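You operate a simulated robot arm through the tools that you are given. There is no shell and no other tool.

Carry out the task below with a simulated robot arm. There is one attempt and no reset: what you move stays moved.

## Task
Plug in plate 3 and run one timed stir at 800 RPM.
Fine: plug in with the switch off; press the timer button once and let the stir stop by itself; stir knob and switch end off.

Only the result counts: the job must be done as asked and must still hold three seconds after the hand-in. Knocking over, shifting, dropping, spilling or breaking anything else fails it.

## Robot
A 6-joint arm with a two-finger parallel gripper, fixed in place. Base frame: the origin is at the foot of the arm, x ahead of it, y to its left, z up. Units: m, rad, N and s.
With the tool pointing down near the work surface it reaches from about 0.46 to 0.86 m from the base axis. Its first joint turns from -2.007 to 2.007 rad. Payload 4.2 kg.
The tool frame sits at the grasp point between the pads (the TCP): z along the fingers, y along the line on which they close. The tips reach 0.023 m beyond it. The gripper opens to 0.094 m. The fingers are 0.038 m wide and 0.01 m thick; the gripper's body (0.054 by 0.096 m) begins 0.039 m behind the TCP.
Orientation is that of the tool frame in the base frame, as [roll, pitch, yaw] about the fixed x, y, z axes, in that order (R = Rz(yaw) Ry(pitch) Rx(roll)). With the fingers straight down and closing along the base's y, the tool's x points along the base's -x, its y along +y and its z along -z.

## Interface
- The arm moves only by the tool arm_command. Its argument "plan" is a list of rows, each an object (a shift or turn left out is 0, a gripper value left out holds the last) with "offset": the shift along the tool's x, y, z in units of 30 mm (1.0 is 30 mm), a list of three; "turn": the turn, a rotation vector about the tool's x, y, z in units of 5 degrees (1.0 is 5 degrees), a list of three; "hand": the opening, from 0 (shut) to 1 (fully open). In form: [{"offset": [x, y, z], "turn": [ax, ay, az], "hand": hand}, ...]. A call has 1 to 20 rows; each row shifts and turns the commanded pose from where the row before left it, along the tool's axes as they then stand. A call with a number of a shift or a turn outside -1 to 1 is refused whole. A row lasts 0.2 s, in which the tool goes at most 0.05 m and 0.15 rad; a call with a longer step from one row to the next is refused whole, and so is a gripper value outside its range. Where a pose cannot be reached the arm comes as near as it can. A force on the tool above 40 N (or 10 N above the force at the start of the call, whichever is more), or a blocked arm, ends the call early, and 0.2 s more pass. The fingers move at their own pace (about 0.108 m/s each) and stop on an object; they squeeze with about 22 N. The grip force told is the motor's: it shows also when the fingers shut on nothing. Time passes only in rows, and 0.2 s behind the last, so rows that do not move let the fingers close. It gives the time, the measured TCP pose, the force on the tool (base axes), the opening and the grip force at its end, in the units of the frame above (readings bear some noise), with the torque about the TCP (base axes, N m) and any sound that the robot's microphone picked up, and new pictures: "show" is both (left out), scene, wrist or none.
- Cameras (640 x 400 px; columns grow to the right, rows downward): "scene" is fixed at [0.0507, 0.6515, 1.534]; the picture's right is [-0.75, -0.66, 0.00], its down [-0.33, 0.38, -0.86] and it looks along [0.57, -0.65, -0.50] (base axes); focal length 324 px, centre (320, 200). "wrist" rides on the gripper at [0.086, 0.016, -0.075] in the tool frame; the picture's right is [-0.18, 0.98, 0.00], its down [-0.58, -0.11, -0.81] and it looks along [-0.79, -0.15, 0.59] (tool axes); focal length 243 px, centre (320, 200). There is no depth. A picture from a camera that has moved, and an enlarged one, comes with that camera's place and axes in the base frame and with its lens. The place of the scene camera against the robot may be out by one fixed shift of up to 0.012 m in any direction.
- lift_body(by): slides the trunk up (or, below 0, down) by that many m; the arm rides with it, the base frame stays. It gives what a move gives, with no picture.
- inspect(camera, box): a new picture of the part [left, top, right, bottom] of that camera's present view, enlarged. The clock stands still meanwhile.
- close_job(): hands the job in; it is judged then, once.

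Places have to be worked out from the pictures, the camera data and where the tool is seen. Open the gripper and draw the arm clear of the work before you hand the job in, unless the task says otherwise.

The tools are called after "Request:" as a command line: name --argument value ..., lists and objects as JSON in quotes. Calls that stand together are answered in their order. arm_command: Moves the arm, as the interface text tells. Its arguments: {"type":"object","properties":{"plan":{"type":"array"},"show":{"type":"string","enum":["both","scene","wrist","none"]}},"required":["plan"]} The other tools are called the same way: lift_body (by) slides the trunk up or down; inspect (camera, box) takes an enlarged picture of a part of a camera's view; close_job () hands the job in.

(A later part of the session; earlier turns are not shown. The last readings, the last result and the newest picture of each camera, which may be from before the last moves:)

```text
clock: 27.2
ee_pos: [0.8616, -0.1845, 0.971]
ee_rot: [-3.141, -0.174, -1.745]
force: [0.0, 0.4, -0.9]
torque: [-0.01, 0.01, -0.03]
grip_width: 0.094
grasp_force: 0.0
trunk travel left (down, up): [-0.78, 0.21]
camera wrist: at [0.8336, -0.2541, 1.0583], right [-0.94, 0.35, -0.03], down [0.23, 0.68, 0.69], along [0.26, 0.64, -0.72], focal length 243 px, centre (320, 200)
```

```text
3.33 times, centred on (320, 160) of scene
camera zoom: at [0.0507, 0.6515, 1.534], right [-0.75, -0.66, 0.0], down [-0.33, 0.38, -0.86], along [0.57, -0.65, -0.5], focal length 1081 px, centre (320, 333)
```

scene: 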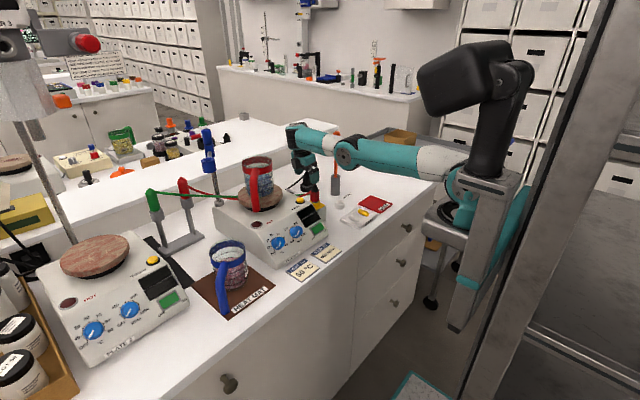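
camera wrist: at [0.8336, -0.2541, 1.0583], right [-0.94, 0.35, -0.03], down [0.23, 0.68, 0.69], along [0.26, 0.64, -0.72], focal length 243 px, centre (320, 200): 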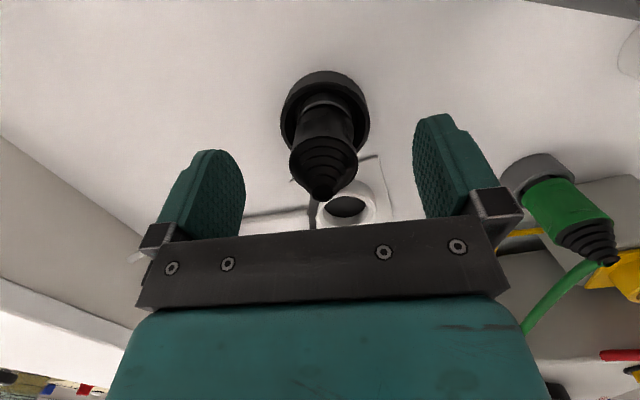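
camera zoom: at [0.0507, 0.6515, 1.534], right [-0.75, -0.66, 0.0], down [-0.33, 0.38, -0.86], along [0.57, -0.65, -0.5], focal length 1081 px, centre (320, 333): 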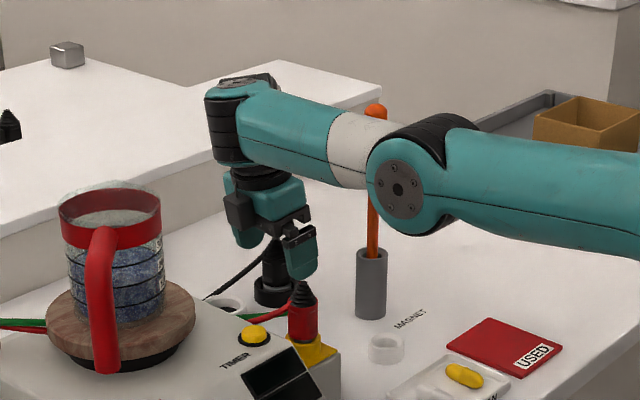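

Plug is centred between the fingers and the stick is untouched. I take the last 26 mm down to z about 0.945 and look.

Request:
arm_command --plan '[{"offset": [-0.075, 0.03, 0.43]}, {"offset": [-0.075, 0.02, 0.43]}, {"offset": [0, 0, 0]}]' --show "wrist"

Request:
inspect --camera "wrist" --box '[240, 80, 420, 230]'

Request:
inspect --camera "scene" --box '[280, 150, 340, 220]'

```text
clock: 28.0
ee_pos: [0.8587, -0.185, 0.9447]
ee_rot: [-3.141, -0.175, -1.746]
force: [-0.8, 0.1, 1.2]
torque: [0.02, -0.03, 0.04]
grip_width: 0.0942
grasp_force: 0.1
trunk travel left (down, up): [-0.78, 0.21]
camera wrist: at [0.8307, -0.2547, 1.0326], right [-0.94, 0.35, -0.03], down [0.23, 0.68, 0.69], along [0.26, 0.64, -0.72], focal length 243 px, centre (320, 200)
```

wrist: 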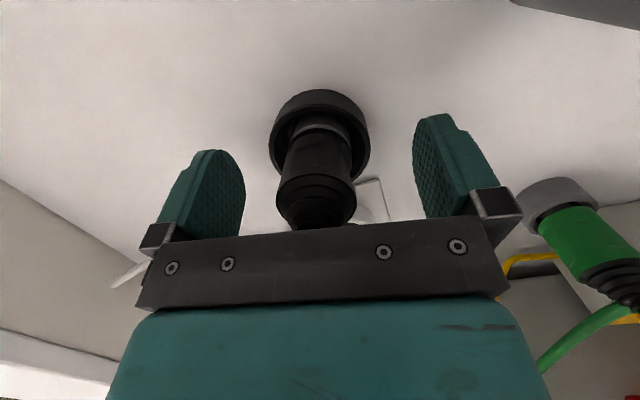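

```text
2.67 times, centred on (330, 155) of wrist
camera zoom: at [0.8307, -0.2547, 1.0326], right [-0.94, 0.35, -0.03], down [0.23, 0.68, 0.69], along [0.26, 0.64, -0.72], focal length 647 px, centre (293, 320)
```

zoom: 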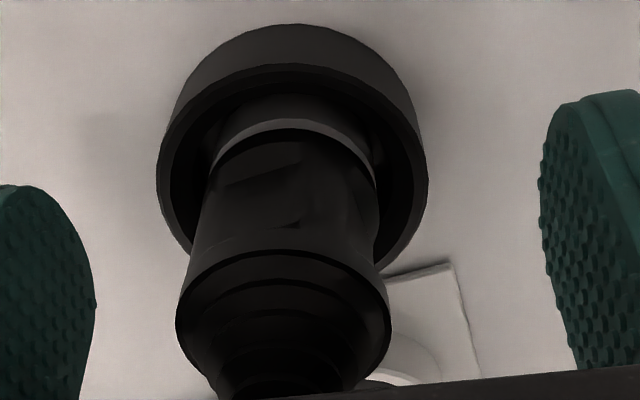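

```text
5.71 times, centred on (310, 185) of scene
camera zoom: at [0.0507, 0.6515, 1.534], right [-0.75, -0.66, 0.0], down [-0.33, 0.38, -0.86], along [0.57, -0.65, -0.5], focal length 1854 px, centre (377, 286)
```

zoom: 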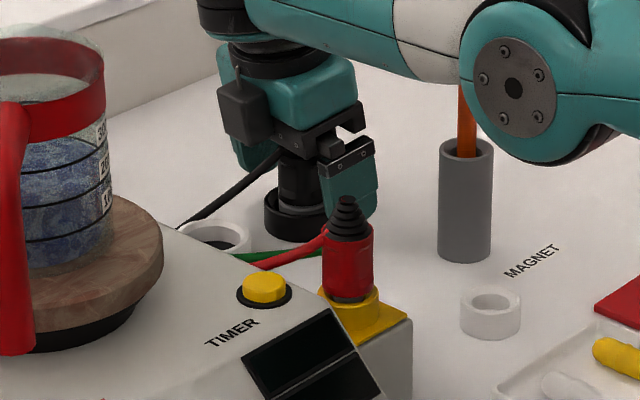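

The fingers straddle the plug with about 1 mm centring error. I close the gripper.

Request:
arm_command --plan '[{"hand": 0}, {"hand": 0}, {"hand": 0}, {"hand": 0}]' --show "wrist"

Request:
inspect --camera "wrist" --box '[240, 80, 420, 230]'

```text
clock: 29.0
ee_pos: [0.8585, -0.1868, 0.9449]
ee_rot: [-3.141, -0.173, -1.745]
force: [-4.4, 0.4, -1.6]
torque: [-0.09, -0.42, 0.25]
grip_width: 0.053
grasp_force: 45.6
trunk travel left (down, up): [-0.78, 0.21]
camera wrist: at [0.8305, -0.2546, 1.0326], right [-0.94, 0.35, -0.03], down [0.23, 0.68, 0.69], along [0.26, 0.64, -0.72], focal length 243 px, centre (320, 200)
```

wrist: 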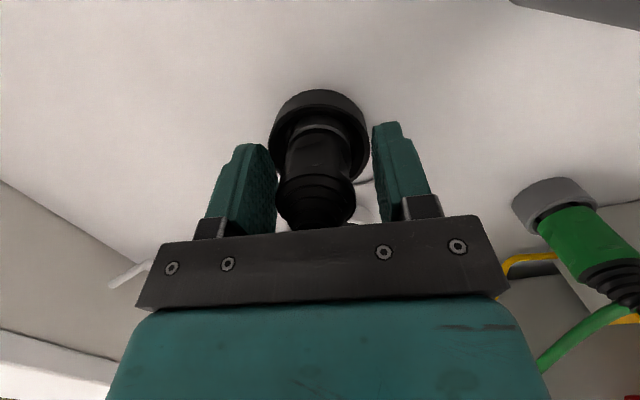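

```text
2.67 times, centred on (330, 155) of wrist
camera zoom: at [0.8305, -0.2546, 1.0326], right [-0.94, 0.35, -0.03], down [0.23, 0.68, 0.69], along [0.26, 0.64, -0.72], focal length 647 px, centre (293, 320)
```

zoom: 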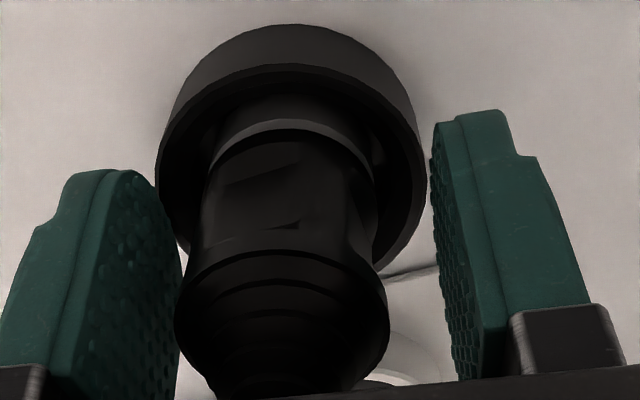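

The fingers stopped at 53 mm, which is the ring's outer diameter rather than the 35 mm plug, so the tips are still catching the ring. I open, rise 12 mm, and close again.

Request:
arm_command --plan '[{"hand": 1}, {"hand": 1}, {"hand": 1}, {"offset": [0.069, 0, -0.394], "hand": 1}, {"hand": 1}]' --show "wrist"

Request:
inspect --camera "wrist" --box '[240, 80, 420, 230]'

```text
clock: 30.2
ee_pos: [0.8588, -0.1839, 0.9572]
ee_rot: [3.141, -0.176, -1.745]
force: [-0.4, -0.5, 0.2]
torque: [-0.02, -0.02, -0.02]
grip_width: 0.0939
grasp_force: 0.1
trunk travel left (down, up): [-0.78, 0.21]
camera wrist: at [0.8316, -0.2538, 1.0446], right [-0.94, 0.35, -0.03], down [0.23, 0.68, 0.69], along [0.26, 0.64, -0.72], focal length 243 px, centre (320, 200)
```

wrist: 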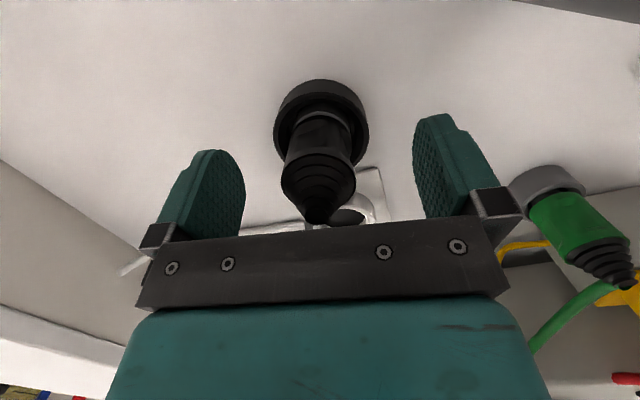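

```text
2.67 times, centred on (330, 155) of wrist
camera zoom: at [0.8316, -0.2538, 1.0446], right [-0.94, 0.35, -0.03], down [0.23, 0.68, 0.69], along [0.26, 0.64, -0.72], focal length 647 px, centre (293, 320)
```

zoom: 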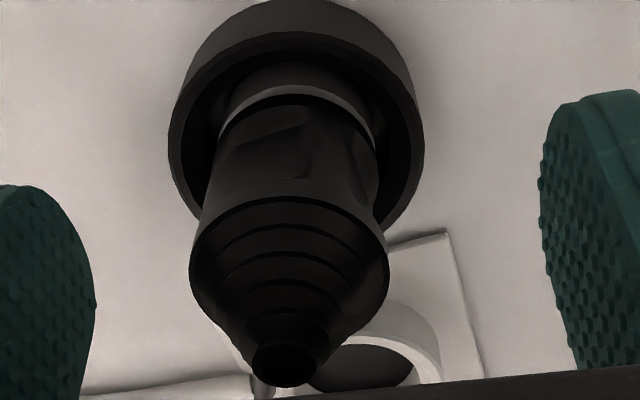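

Now the pads sit higher on the plug body. I close again and read the width.

Request:
arm_command --plan '[{"hand": 0}, {"hand": 0}, {"hand": 0}, {"hand": 0}]' --show "wrist"

Request:
inspect --camera "wrist" --box '[240, 80, 420, 230]'

```text
clock: 31.2
ee_pos: [0.8599, -0.1846, 0.9577]
ee_rot: [-3.141, -0.175, -1.745]
force: [-0.7, -0.2, -0.3]
torque: [0.0, -0.03, -0.04]
grip_width: 0.0338
grasp_force: 22.3
trunk travel left (down, up): [-0.78, 0.21]
camera wrist: at [0.8315, -0.2539, 1.0446], right [-0.94, 0.35, -0.03], down [0.23, 0.68, 0.69], along [0.26, 0.64, -0.72], focal length 243 px, centre (320, 200)
```

wrist: 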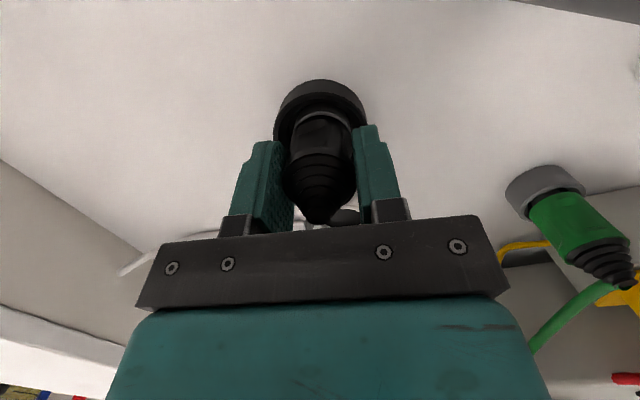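

```text
2.67 times, centred on (330, 155) of wrist
camera zoom: at [0.8315, -0.2539, 1.0446], right [-0.94, 0.35, -0.03], down [0.23, 0.68, 0.69], along [0.26, 0.64, -0.72], focal length 647 px, centre (293, 320)
```

zoom: 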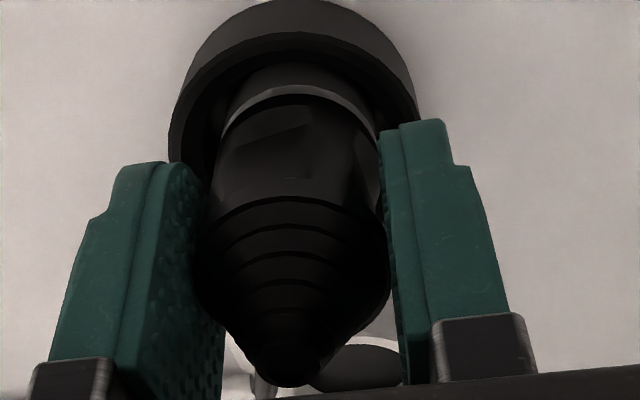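

Firm grip at 33.8 mm with 22 N, with the cable running out between the fingers. I lift straight up 40 mm and check that the plug comes along.

Request:
arm_command --plan '[{"offset": [0.058, 0, -0.328]}, {"offset": [0.058, 0, -0.328]}, {"offset": [0.058, 0, -0.328]}, {"offset": [0.058, 0, -0.328]}, {"offset": [0, 0, 0]}]' --show "both"

Request:
inspect --camera "wrist" --box '[240, 80, 420, 230]'

Request:
inspect --camera "scene" --box '[270, 130, 350, 220]'

```text
clock: 32.4
ee_pos: [0.8587, -0.1845, 0.9974]
ee_rot: [-3.142, -0.175, -1.746]
force: [0.6, -0.2, -1.4]
torque: [-0.02, 0.02, 0.0]
grip_width: 0.0338
grasp_force: 22.3
trunk travel left (down, up): [-0.78, 0.21]
camera wrist: at [0.8304, -0.2543, 1.0842], right [-0.94, 0.35, -0.03], down [0.23, 0.68, 0.69], along [0.26, 0.64, -0.72], focal length 243 px, centre (320, 200)
```

scene: 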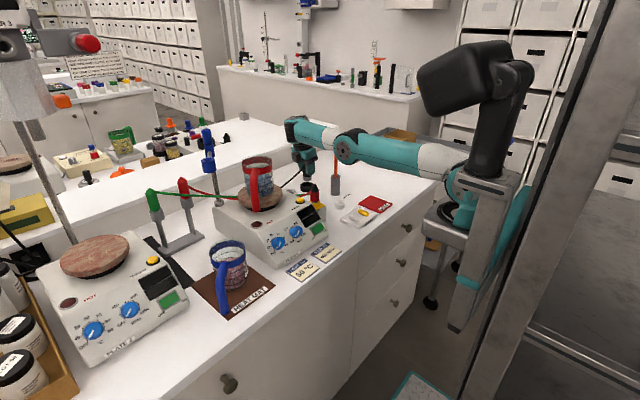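
wrist: 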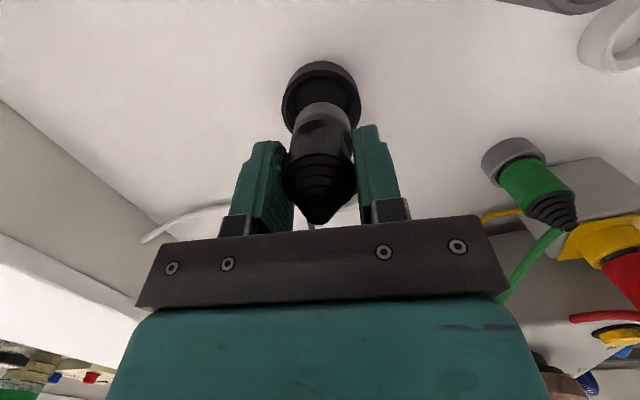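

```text
2.67 times, centred on (330, 155) of wrist
camera zoom: at [0.8304, -0.2543, 1.0842], right [-0.94, 0.35, -0.03], down [0.23, 0.68, 0.69], along [0.26, 0.64, -0.72], focal length 647 px, centre (293, 320)
```

zoom: 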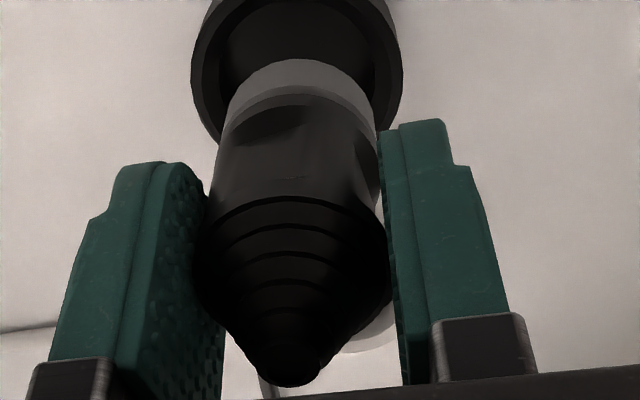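

```text
4.44 times, centred on (310, 175) of scene
camera zoom: at [0.0507, 0.6515, 1.534], right [-0.75, -0.66, 0.0], down [-0.33, 0.38, -0.86], along [0.57, -0.65, -0.5], focal length 1442 px, centre (364, 311)
```

zoom: 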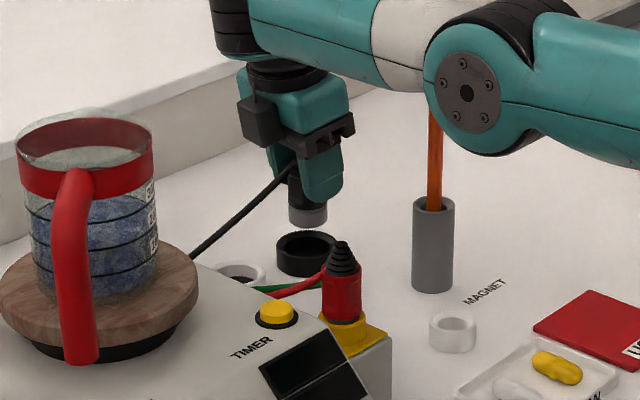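

The plug came out cleanly, with its bottom about 3 cm above the ring. From several views I put the socket at about (0.871, -0.103). I carry the plug over it slowly, slightly higher.

Request:
arm_command --plan '[{"offset": [0.058, 0, -0.328]}, {"offset": [-0.34, 0.009, -0.06]}, {"offset": [-0.34, 0.009, -0.06]}, {"offset": [-0.34, 0.009, -0.06]}, {"offset": [-0.34, 0.009, -0.06]}, {"offset": [-0.34, 0.009, -0.06]}, {"offset": [-0.34, 0.009, -0.06]}, {"offset": [-0.34, 0.009, -0.06]}, {"offset": [-0.33, 0.009, -0.055]}, {"offset": [0, 0, 0]}]' --show "both"

Request:
inspect --camera "wrist" --box '[240, 80, 420, 230]'

Request:
inspect --camera "scene" --box '[260, 130, 340, 220]'

```text
clock: 34.6
ee_pos: [0.8693, -0.1021, 1.0061]
ee_rot: [-3.139, -0.172, -1.743]
force: [-0.7, -0.9, -0.7]
torque: [0.01, 0.0, -0.03]
grip_width: 0.034
grasp_force: 22.2
trunk travel left (down, up): [-0.78, 0.21]
camera wrist: at [0.841, -0.1712, 1.0935], right [-0.94, 0.35, -0.03], down [0.23, 0.68, 0.7], along [0.27, 0.64, -0.72], focal length 243 px, centre (320, 200)
```

scene: 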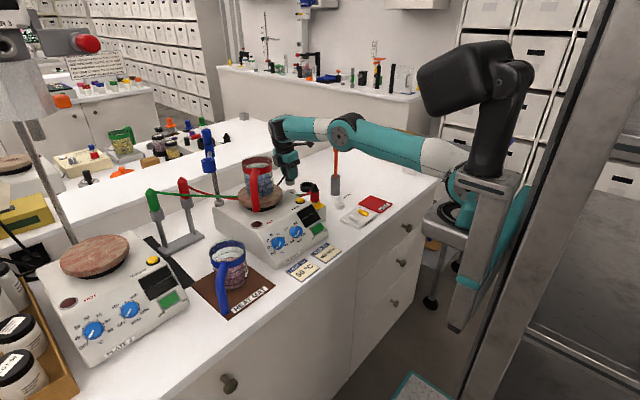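
wrist: 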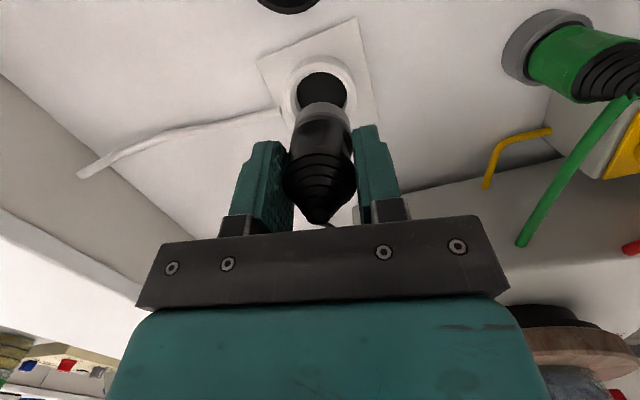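

```text
2.67 times, centred on (330, 155) of wrist
camera zoom: at [0.841, -0.1712, 1.0935], right [-0.94, 0.35, -0.03], down [0.23, 0.68, 0.7], along [0.27, 0.64, -0.72], focal length 647 px, centre (293, 320)
```

zoom: 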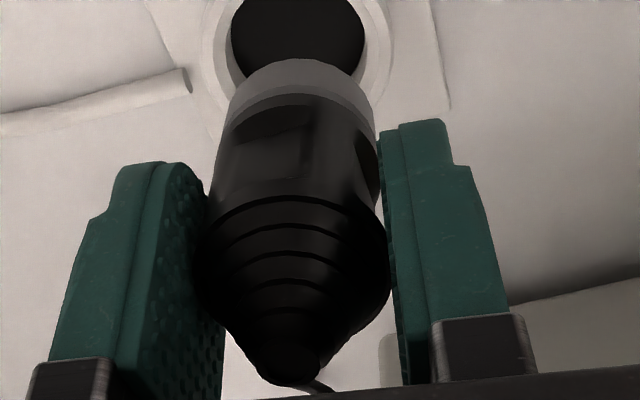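

```text
4.44 times, centred on (300, 175) of scene
camera zoom: at [0.0507, 0.6515, 1.534], right [-0.75, -0.66, 0.0], down [-0.33, 0.38, -0.86], along [0.57, -0.65, -0.5], focal length 1442 px, centre (409, 311)
```

zoom: 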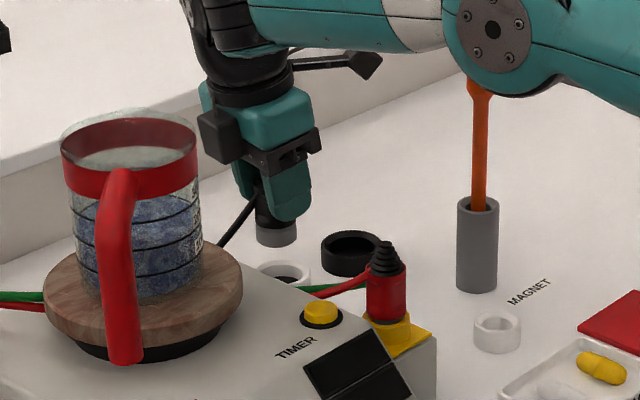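

The column alignment matches the dock reference (about 297). I look at the rows too, to get the y alignment over the socket.

Request:
inspect --camera "wrist" --box '[250, 30, 400, 140]'

Request:
inspect --camera "scene" --box '[280, 170, 330, 210]'

```text
3.64 times, centred on (325, 85) of wrist
camera zoom: at [0.841, -0.1712, 1.0935], right [-0.94, 0.35, -0.03], down [0.23, 0.68, 0.7], along [0.27, 0.64, -0.72], focal length 882 px, centre (302, 618)
```

zoom: 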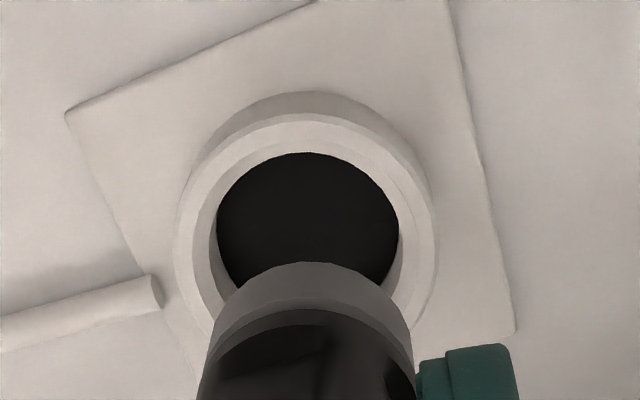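

```text
10.00 times, centred on (305, 190) of scene
camera zoom: at [0.0507, 0.6515, 1.534], right [-0.75, -0.66, 0.0], down [-0.33, 0.38, -0.86], along [0.57, -0.65, -0.5], focal length 3244 px, centre (470, 300)
```

zoom: 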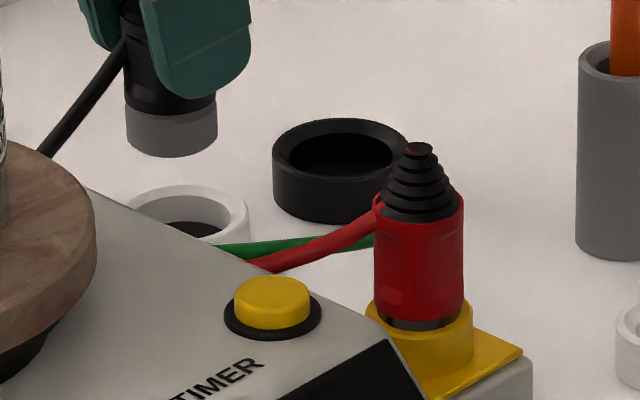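

The hole shows clearly below the plug. The y estimate from the rows differs from the travel estimate by a few mm, so I descend 25 mm with a 3 mm correction and compare plug bottom against the hole's rim at nearly the same depth.

Request:
arm_command --plan '[{"offset": [-0.024, -0.008, 0.42]}, {"offset": [-0.024, -0.008, 0.42]}, {"offset": [0, 0, 0]}]' --show "wrist"

Request:
inspect --camera "wrist" --box '[250, 50, 400, 160]'

Request:
inspect --camera "scene" --box '[275, 165, 325, 205]'

```text
clock: 35.4
ee_pos: [0.8702, -0.1067, 0.9813]
ee_rot: [3.14, -0.175, -1.747]
force: [-0.1, 0.4, -0.1]
torque: [-0.02, 0.02, 0.0]
grip_width: 0.0338
grasp_force: 22.1
trunk travel left (down, up): [-0.78, 0.21]
camera wrist: at [0.8422, -0.1758, 1.069], right [-0.94, 0.35, -0.03], down [0.23, 0.68, 0.69], along [0.26, 0.64, -0.72], focal length 243 px, centre (320, 200)
```

wrist: 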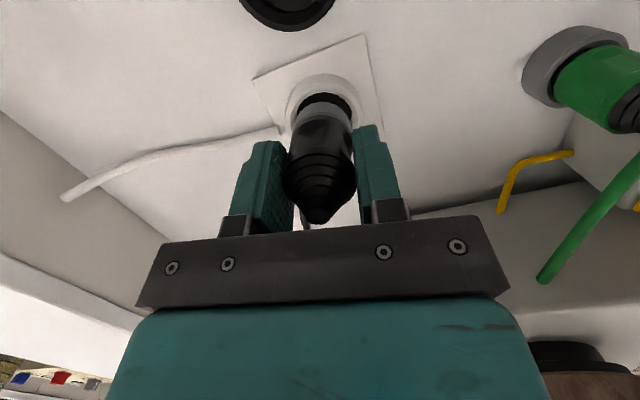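

```text
3.64 times, centred on (325, 105) of wrist
camera zoom: at [0.8422, -0.1758, 1.069], right [-0.94, 0.35, -0.03], down [0.23, 0.68, 0.69], along [0.26, 0.64, -0.72], focal length 882 px, centre (302, 546)
```

zoom: 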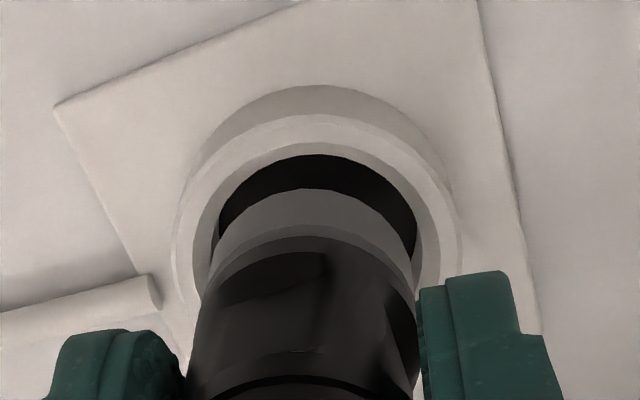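

```text
10.00 times, centred on (300, 185) of scene
camera zoom: at [0.0507, 0.6515, 1.534], right [-0.75, -0.66, 0.0], down [-0.33, 0.38, -0.86], along [0.57, -0.65, -0.5], focal length 3244 px, centre (520, 350)
```

zoom: 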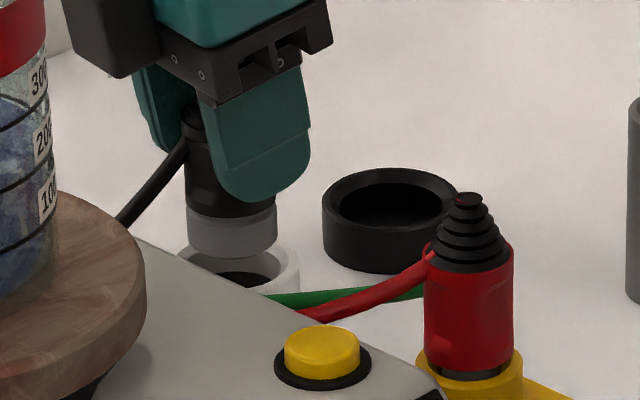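

In the scene view the plug now stands right above the socket. I zoom there to check the remaining offset precisely before pushing down.

Request:
inspect --camera "scene" --box '[285, 176, 315, 200]'

Request:
inspect --camera "wrist" --box '[280, 65, 370, 130]'

```text
16.00 times, centred on (300, 188) of scene
camera zoom: at [0.0507, 0.6515, 1.534], right [-0.75, -0.66, 0.0], down [-0.33, 0.38, -0.86], along [0.57, -0.65, -0.5], focal length 5190 px, centre (640, 392)
```

zoom: 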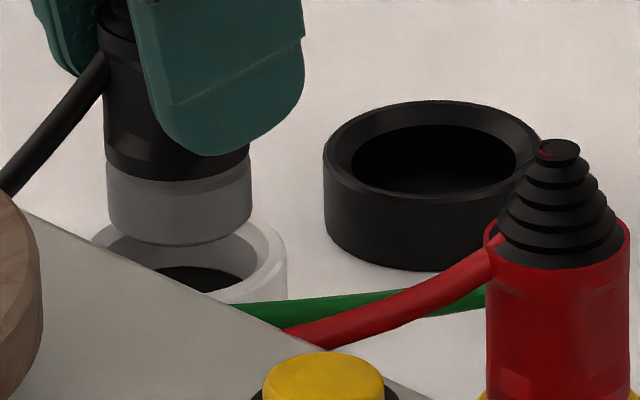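

```text
6.15 times, centred on (325, 98) of wrist
camera zoom: at [0.8422, -0.1758, 1.069], right [-0.94, 0.35, -0.03], down [0.23, 0.68, 0.69], along [0.26, 0.64, -0.72], focal length 1493 px, centre (289, 831)
```

zoom: 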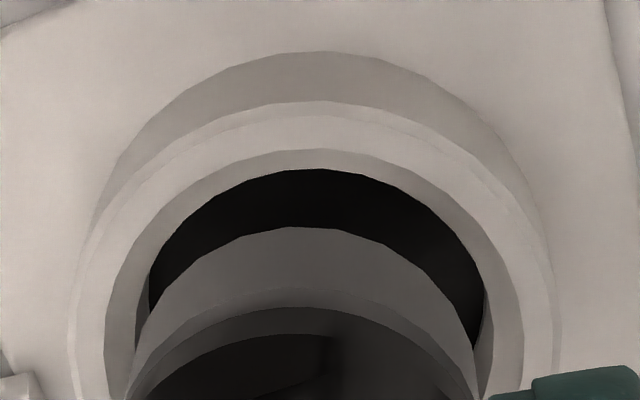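

Reading both views together: ring tops are at z about 0.920, plug bottom at about 0.931, and the remaining error is about (-1, -1.5) mm. I correct that and lower gently, watching the force.

Request:
arm_command --plan '[{"offset": [0.054, 0.024, 0.01]}, {"offset": [-0.0346, 0, 0.197]}, {"offset": [-0.0346, 0, 0.197]}, {"offset": [-0.0346, 0, 0.197]}, {"offset": [0, 0, 0]}]' --show "wrist"

Request:
inspect --camera "wrist" --box '[270, 65, 390, 150]'

Request:
inspect --camera "scene" --box '[285, 176, 315, 200]'

```text
clock: 36.6
ee_pos: [0.8703, -0.1059, 0.964]
ee_rot: [3.14, -0.175, -1.743]
force: [3.1, 5.6, -1.6]
torque: [0.27, -0.15, 0.01]
grip_width: 0.034
grasp_force: 21.9
trunk travel left (down, up): [-0.78, 0.21]
camera wrist: at [0.8421, -0.1763, 1.0507], right [-0.94, 0.35, -0.03], down [0.23, 0.68, 0.69], along [0.26, 0.64, -0.72], focal length 243 px, centre (320, 200)
```

wrist: 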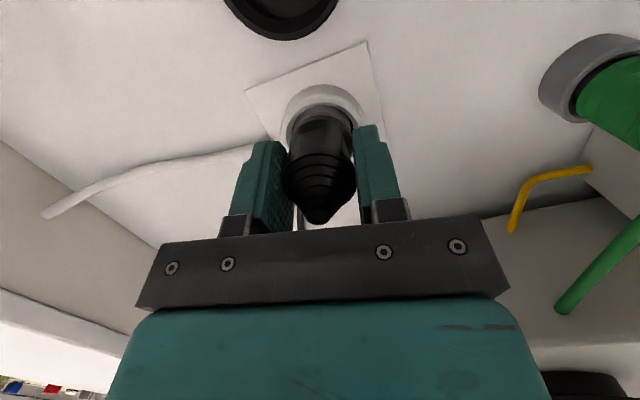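

```text
4.71 times, centred on (330, 108) of wrist
camera zoom: at [0.8421, -0.1763, 1.0507], right [-0.94, 0.35, -0.03], down [0.23, 0.68, 0.69], along [0.26, 0.64, -0.72], focal length 1142 px, centre (273, 635)
```

zoom: 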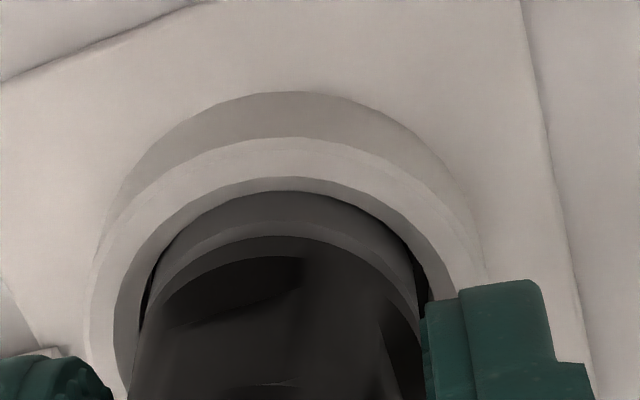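

```text
16.00 times, centred on (300, 188) of scene
camera zoom: at [0.0507, 0.6515, 1.534], right [-0.75, -0.66, 0.0], down [-0.33, 0.38, -0.86], along [0.57, -0.65, -0.5], focal length 5190 px, centre (640, 392)
```

zoom: 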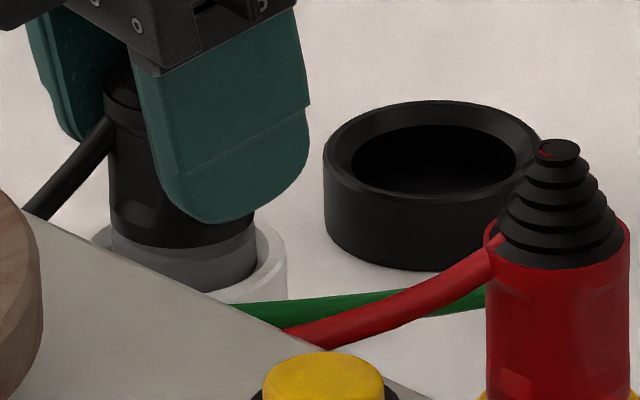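

The plug has entered the hole but presses its -y side (5.6 N in +y, 3 N in +x). I relieve that by about 1.5 mm toward +y/+x and continue lowering slowly.

Request:
arm_command --plan '[{"offset": [-0.046, -0.015, -0.008]}, {"offset": [-0.017, 0, 0.098]}, {"offset": [-0.017, 0, 0.098]}, {"offset": [0, 0, 0]}]' --show "none"

```text
clock: 37.6
ee_pos: [0.8698, -0.1068, 0.9592]
ee_rot: [-3.138, -0.172, -1.748]
force: [-2.0, -3.0, 13.5]
torque: [-0.2, 0.42, 0.0]
grip_width: 0.034
grasp_force: 21.7
trunk travel left (down, up): [-0.78, 0.21]
```

Vertical force is rising (13.5 N) at z 0.959, so it is meeting resistance. I press a little more and look.

Request:
arm_command --plan '[{"offset": [-0.012, 0, 0.066]}, {"offset": [-0.012, 0, 0.066]}, {"offset": [0, 0, 0]}]' --show "wrist"

Request:
inspect --camera "wrist" --box '[270, 65, 390, 150]'

Request:
inspect --camera "scene" --box '[285, 176, 315, 200]'

```text
clock: 38.4
ee_pos: [0.8697, -0.106, 0.9559]
ee_rot: [-3.139, -0.175, -1.749]
force: [4.1, -0.8, 16.7]
torque: [0.04, 0.25, 0.06]
grip_width: 0.0338
grasp_force: 22.1
trunk travel left (down, up): [-0.78, 0.21]
camera wrist: at [0.8419, -0.1755, 1.0426], right [-0.94, 0.35, -0.03], down [0.23, 0.68, 0.69], along [0.27, 0.64, -0.72], focal length 243 px, centre (320, 200)
```

wrist: 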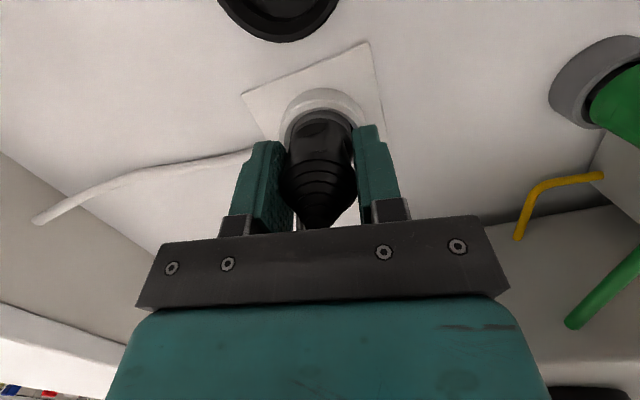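

```text
4.71 times, centred on (330, 108) of wrist
camera zoom: at [0.8419, -0.1755, 1.0426], right [-0.94, 0.35, -0.03], down [0.23, 0.68, 0.69], along [0.27, 0.64, -0.72], focal length 1142 px, centre (273, 635)
```

zoom: 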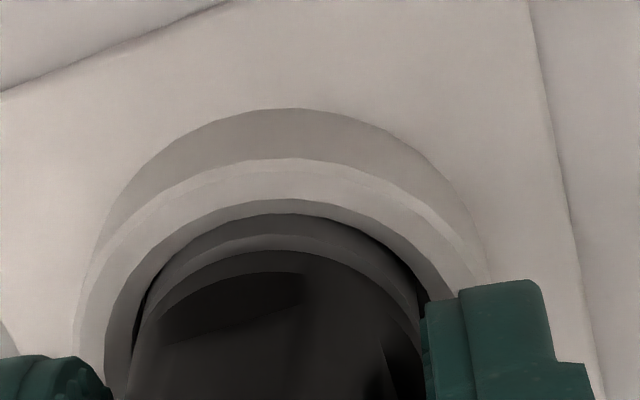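

```text
16.00 times, centred on (300, 188) of scene
camera zoom: at [0.0507, 0.6515, 1.534], right [-0.75, -0.66, 0.0], down [-0.33, 0.38, -0.86], along [0.57, -0.65, -0.5], focal length 5190 px, centre (640, 392)
```

zoom: 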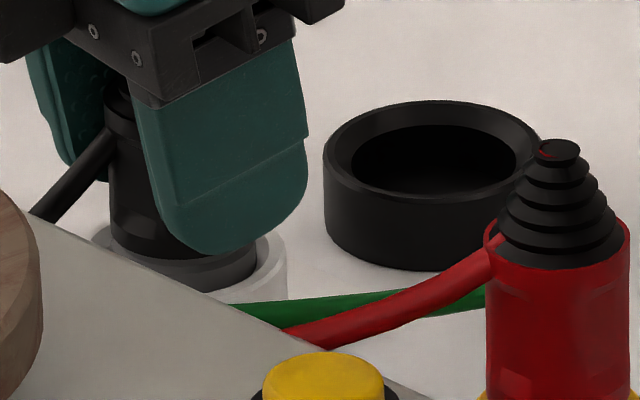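

The plug bottom is now at about 0.908, the same depth it had in the dock, and it resists with about 17 N, so it is probably seated. I press 3 mm more to confirm that it no longer moves.

Request:
arm_command --plan '[{"offset": [-0.009, 0, 0.05]}, {"offset": [-0.009, 0, 0.05]}, {"offset": [0, 0, 0]}]' --show "scene"

Request:
inspect --camera "scene" --box '[285, 176, 315, 200]'

Request:
inspect --camera "wrist" --box '[270, 65, 390, 150]'

```text
clock: 39.2
ee_pos: [0.871, -0.1059, 0.9515]
ee_rot: [-3.139, -0.175, -1.746]
force: [6.5, 1.2, 15.0]
torque: [-0.02, -0.32, 0.08]
grip_width: 0.0339
grasp_force: 21.8
trunk travel left (down, up): [-0.78, 0.21]
```

scene: 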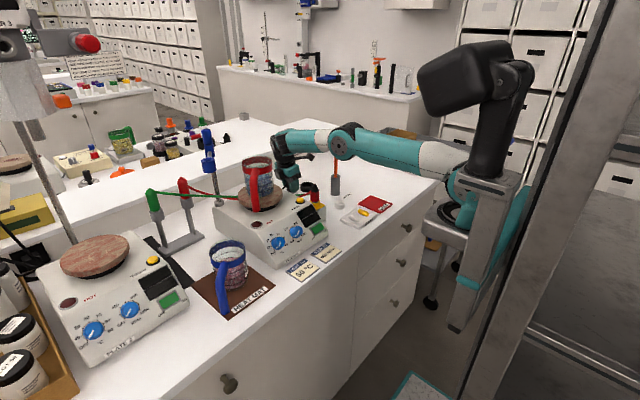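

```text
16.00 times, centred on (300, 188) of scene
camera zoom: at [0.0507, 0.6515, 1.534], right [-0.75, -0.66, 0.0], down [-0.33, 0.38, -0.86], along [0.57, -0.65, -0.5], focal length 5190 px, centre (640, 392)
```

zoom: 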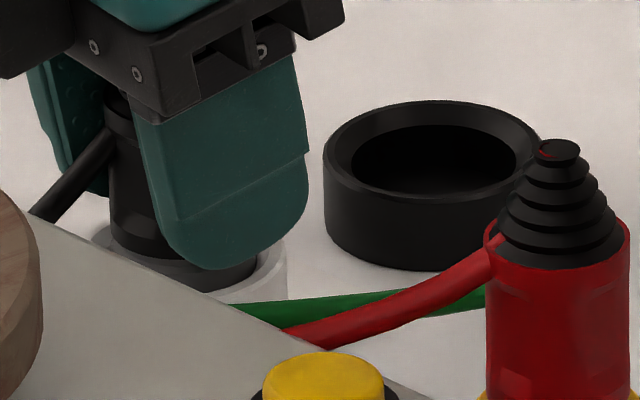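

```text
4.71 times, centred on (330, 108) of wrist
camera zoom: at [0.8421, -0.1756, 1.0386], right [-0.94, 0.35, -0.03], down [0.23, 0.68, 0.69], along [0.26, 0.64, -0.72], focal length 1142 px, centre (273, 635)
```

zoom: 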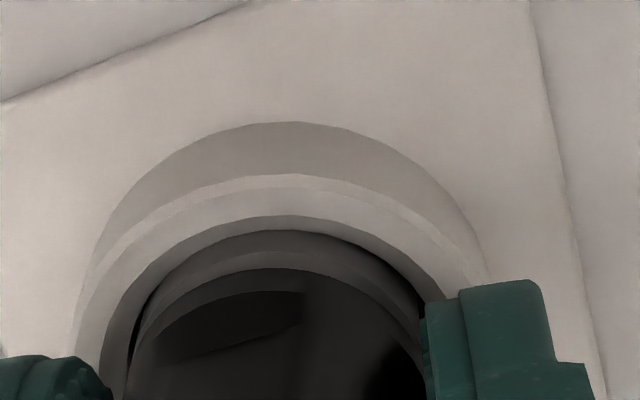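

The gripper slid down about 3 mm on the plug while the plug stayed put. To rule out jamming from the side load (6.5 N in x), I relieve it by a small +x shift, press again, and compare.

Request:
arm_command --plan '[{"offset": [0, -0.03, 0]}, {"offset": [0, 0, 0]}, {"offset": [-0.009, 0, 0.05]}, {"offset": [0, 0, 0]}]' --show "wrist"

Request:
inspect --camera "scene" --box '[285, 176, 315, 200]'

Request:
inspect --camera "wrist" --box '[270, 80, 390, 240]'

```text
clock: 40.2
ee_pos: [0.8705, -0.1064, 0.9495]
ee_rot: [-3.141, -0.175, -1.747]
force: [-5.9, 1.8, 10.6]
torque: [0.06, -0.03, 0.05]
grip_width: 0.0339
grasp_force: 22.1
trunk travel left (down, up): [-0.78, 0.21]
camera wrist: at [0.8424, -0.1758, 1.0366], right [-0.94, 0.35, -0.03], down [0.23, 0.68, 0.69], along [0.26, 0.64, -0.72], focal length 243 px, centre (320, 200)
```

wrist: 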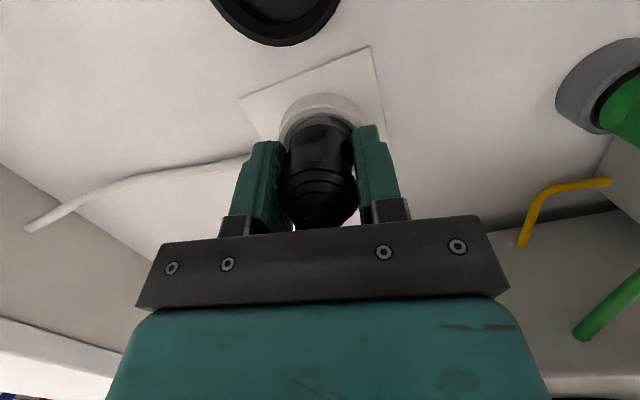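

```text
16.00 times, centred on (300, 188) of scene
camera zoom: at [0.0507, 0.6515, 1.534], right [-0.75, -0.66, 0.0], down [-0.33, 0.38, -0.86], along [0.57, -0.65, -0.5], focal length 5190 px, centre (640, 392)
```

zoom: 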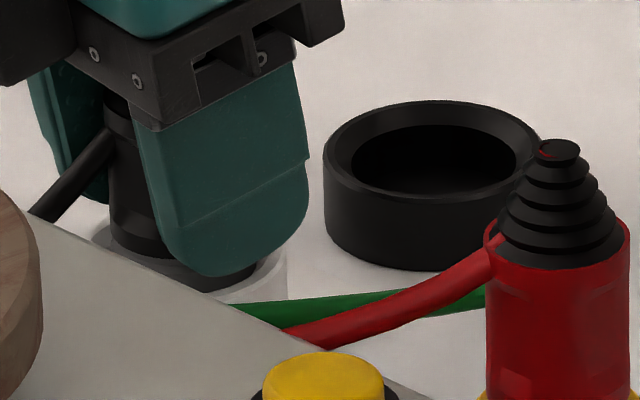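

```text
2.50 times, centred on (330, 160) of wrist
camera zoom: at [0.8424, -0.1758, 1.0366], right [-0.94, 0.35, -0.03], down [0.23, 0.68, 0.69], along [0.26, 0.64, -0.72], focal length 606 px, centre (295, 300)
```

zoom: 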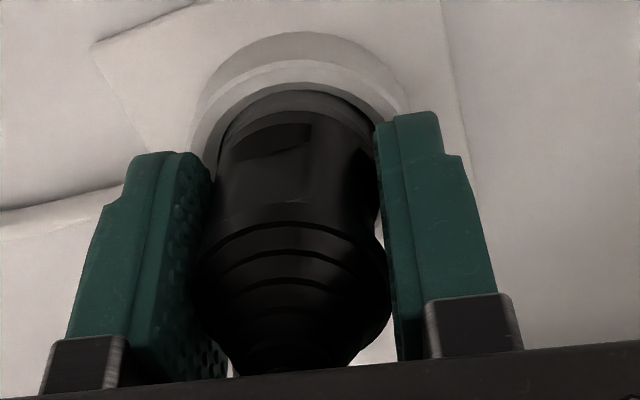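

The plug is held tight sideways by the hole (the small shift flipped the side force) and is at bottom. I open the gripper, rise straight up, and check how the plug stands.

Request:
arm_command --plan '[{"hand": 1}, {"hand": 1}, {"hand": 1}, {"offset": [0.087, 0, -0.49]}, {"offset": [0.087, 0, -0.49]}, {"offset": [0.173, 0, -0.985]}, {"offset": [0.173, 0, -0.985]}, {"offset": [0, 0, 0]}]' --show "both"

Request:
inspect --camera "scene" --box '[275, 165, 325, 205]'

Request:
inspect --camera "wrist" --box '[260, 20, 400, 160]'

```text
clock: 42.0
ee_pos: [0.8638, -0.1007, 1.0373]
ee_rot: [3.14, -0.171, -1.745]
force: [-0.6, 0.0, 0.0]
torque: [-0.01, -0.01, 0.02]
grip_width: 0.0939
grasp_force: 0.0
out of reach, approached as far as the arm can: row 6, 7
trunk travel left (down, up): [-0.78, 0.21]
camera wrist: at [0.8362, -0.1708, 1.1251], right [-0.94, 0.35, -0.03], down [0.23, 0.68, 0.69], along [0.26, 0.64, -0.72], focal length 243 px, centre (320, 200)
```

scene: 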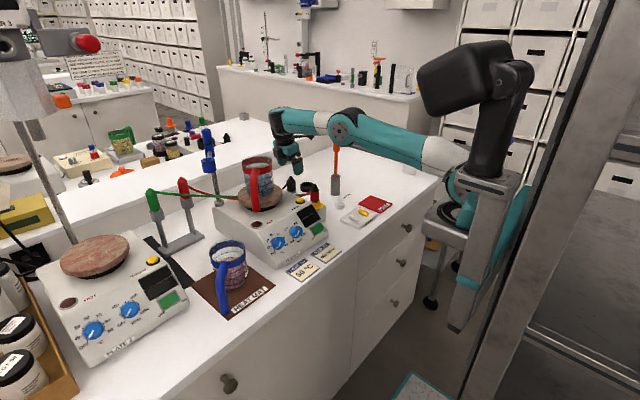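
wrist: 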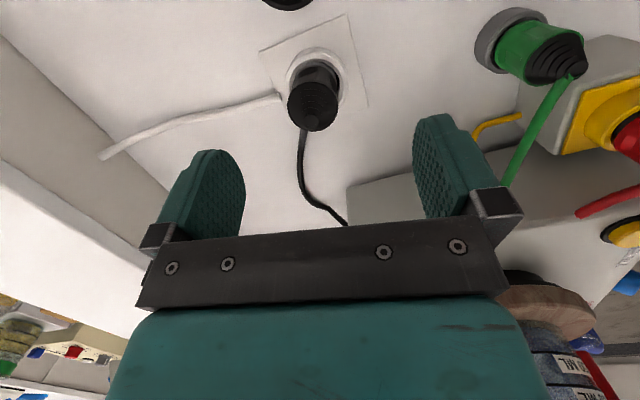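

```text
10.00 times, centred on (300, 185) of scene
camera zoom: at [0.0507, 0.6515, 1.534], right [-0.75, -0.66, 0.0], down [-0.33, 0.38, -0.86], along [0.57, -0.65, -0.5], focal length 3244 px, centre (520, 350)
```

zoom: 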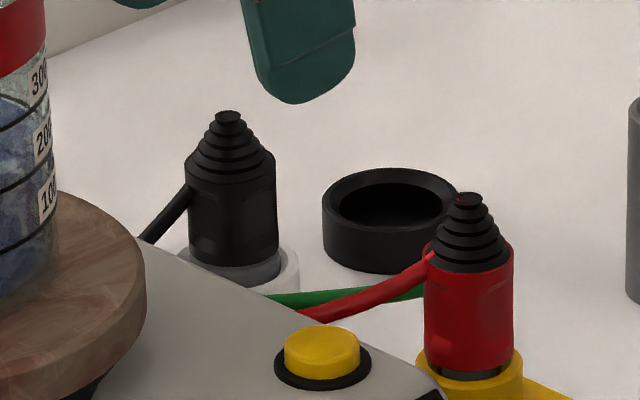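

```text
2.86 times, centred on (330, 90) of wrist
camera zoom: at [0.8362, -0.1708, 1.1251], right [-0.94, 0.35, -0.03], down [0.23, 0.68, 0.69], along [0.26, 0.64, -0.72], focal length 693 px, centre (291, 514)
```

zoom: 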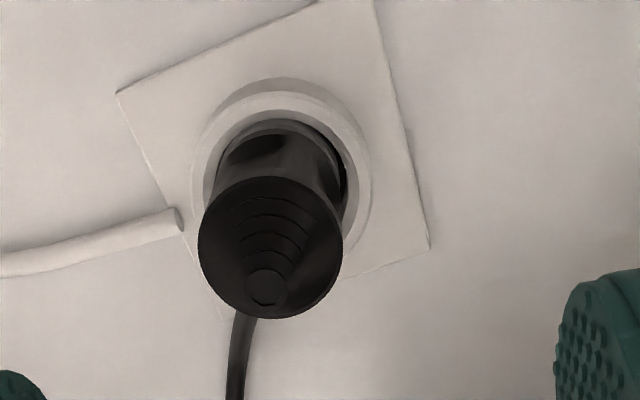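

The plug stands upright in the socket at about the depth it had in its dock. To be sure it is fully home, I'll straighten the tool, close the fingers, and press on its tip from above.

Request:
arm_command --plan '[{"turn": [0, -1, 0], "hand": 0}, {"turn": [0, -1, 0], "hand": 0}, {"offset": [0.135, -0.25, 0.4], "hand": 0}, {"hand": 0}, {"hand": 0}]' --show "both"

Request:
inspect --camera "wrist" --box '[240, 60, 400, 220]'

Request:
inspect --camera "scene" --box '[270, 150, 330, 205]'

```text
clock: 43.2
ee_pos: [0.8724, -0.1062, 1.0247]
ee_rot: [3.14, 0.0, -1.746]
force: [-0.2, 0.2, -0.2]
torque: [0.01, 0.0, -0.03]
grip_width: 0.0
grasp_force: 22.3
trunk travel left (down, up): [-0.78, 0.21]
camera wrist: at [0.8408, -0.1905, 1.0991], right [-0.94, 0.35, 0.0], down [0.21, 0.55, 0.81], along [0.28, 0.75, -0.59], focal length 243 px, centre (320, 200)
```

scene: 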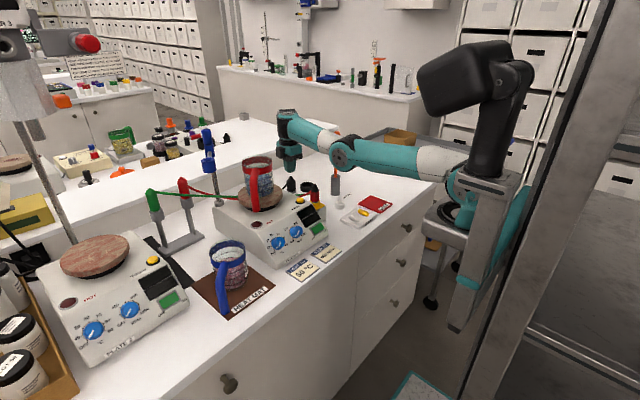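
wrist: 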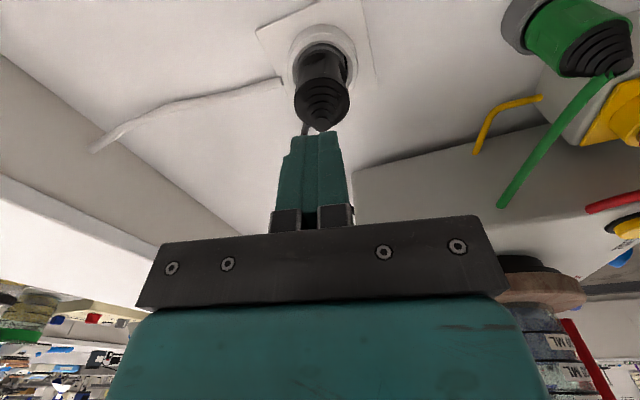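

```text
2.50 times, centred on (320, 140) of wrist
camera zoom: at [0.8408, -0.1905, 1.0991], right [-0.94, 0.35, 0.0], down [0.21, 0.55, 0.81], along [0.28, 0.75, -0.59], focal length 606 px, centre (320, 350)
```

zoom: 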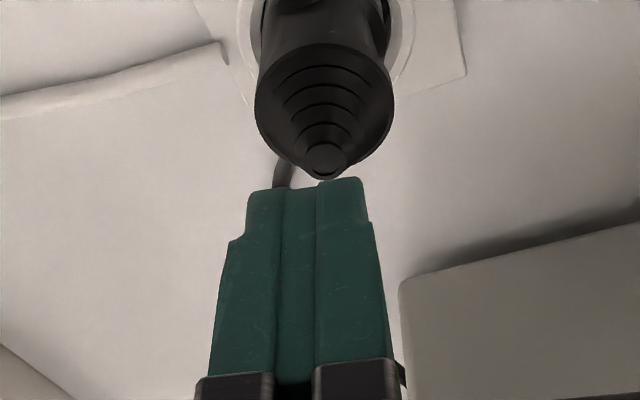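

```text
7.27 times, centred on (300, 178) of scene
camera zoom: at [0.0507, 0.6515, 1.534], right [-0.75, -0.66, 0.0], down [-0.33, 0.38, -0.86], along [0.57, -0.65, -0.5], focal length 2359 px, centre (466, 364)
```

zoom: 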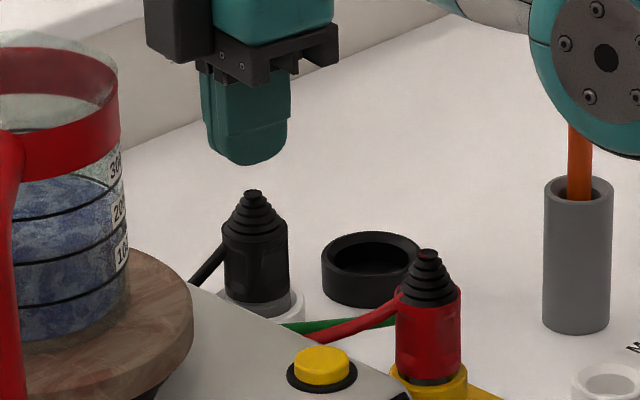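

Fingertips hang about 25 mm above the plug's tip, aligned to about 1 mm. I lower onto it in small steps.

Request:
arm_command --plan '[{"offset": [0, 0.04, 0.6], "hand": 0}, {"offset": [0, 0, 0.13], "hand": 0}, {"offset": [0, 0, 0.1], "hand": 0}, {"hand": 0}]' --show "none"

```text
clock: 44.2
ee_pos: [0.8707, -0.1065, 1.0114]
ee_rot: [3.134, -0.009, -1.746]
force: [0.6, -0.3, 0.8]
torque: [-0.01, -0.01, 0.03]
grip_width: 0.0
grasp_force: 22.1
out of reach, approached as far as the arm can: row 1, 2, 3
trunk travel left (down, up): [-0.78, 0.21]
```

The arm is at its reach limit for a straight-down tool at this trunk height. I raise the trunk 8 cm, which earlier gave more reach, and come down again with the arm.

Request:
lift_body --by 0.08

Request:
arm_command --plan '[{"offset": [0, 0, 0.8], "hand": 0}, {"offset": [0, 0, 0.8], "hand": 0}, {"offset": [0, 0, 0.8], "hand": 0}, {"hand": 0}]' --show "wrist"

```text
clock: 45.3
ee_pos: [0.8695, -0.1071, 1.0908]
ee_rot: [3.134, -0.011, -1.745]
force: [-0.1, 0.5, -0.6]
torque: [-0.01, 0.0, -0.01]
grip_width: 0.0
grasp_force: 22.4
trunk travel left (down, up): [-0.86, 0.13]
```

```text
clock: 46.3
ee_pos: [0.8873, -0.1082, 1.0277]
ee_rot: [3.134, -0.007, -1.748]
force: [1.2, 0.0, 0.7]
torque: [0.0, -0.01, 0.0]
grip_width: 0.0001
grasp_force: 21.6
out of reach, approached as far as the arm can: row 1, 2
trunk travel left (down, up): [-0.86, 0.13]
camera wrist: at [0.8578, -0.1916, 1.1021], right [-0.94, 0.35, 0.0], down [0.22, 0.56, 0.8], along [0.28, 0.75, -0.6], focal length 243 px, centre (320, 200)
```

wrist: 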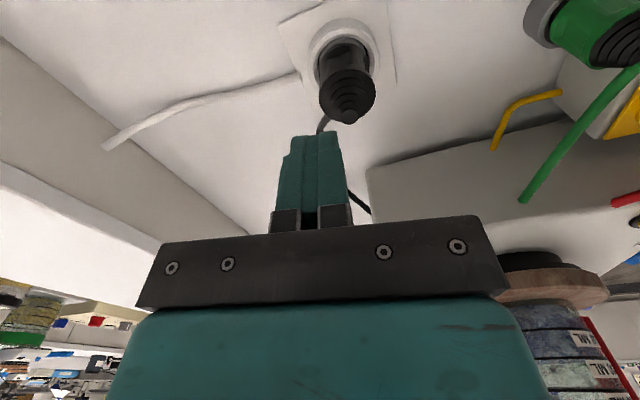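

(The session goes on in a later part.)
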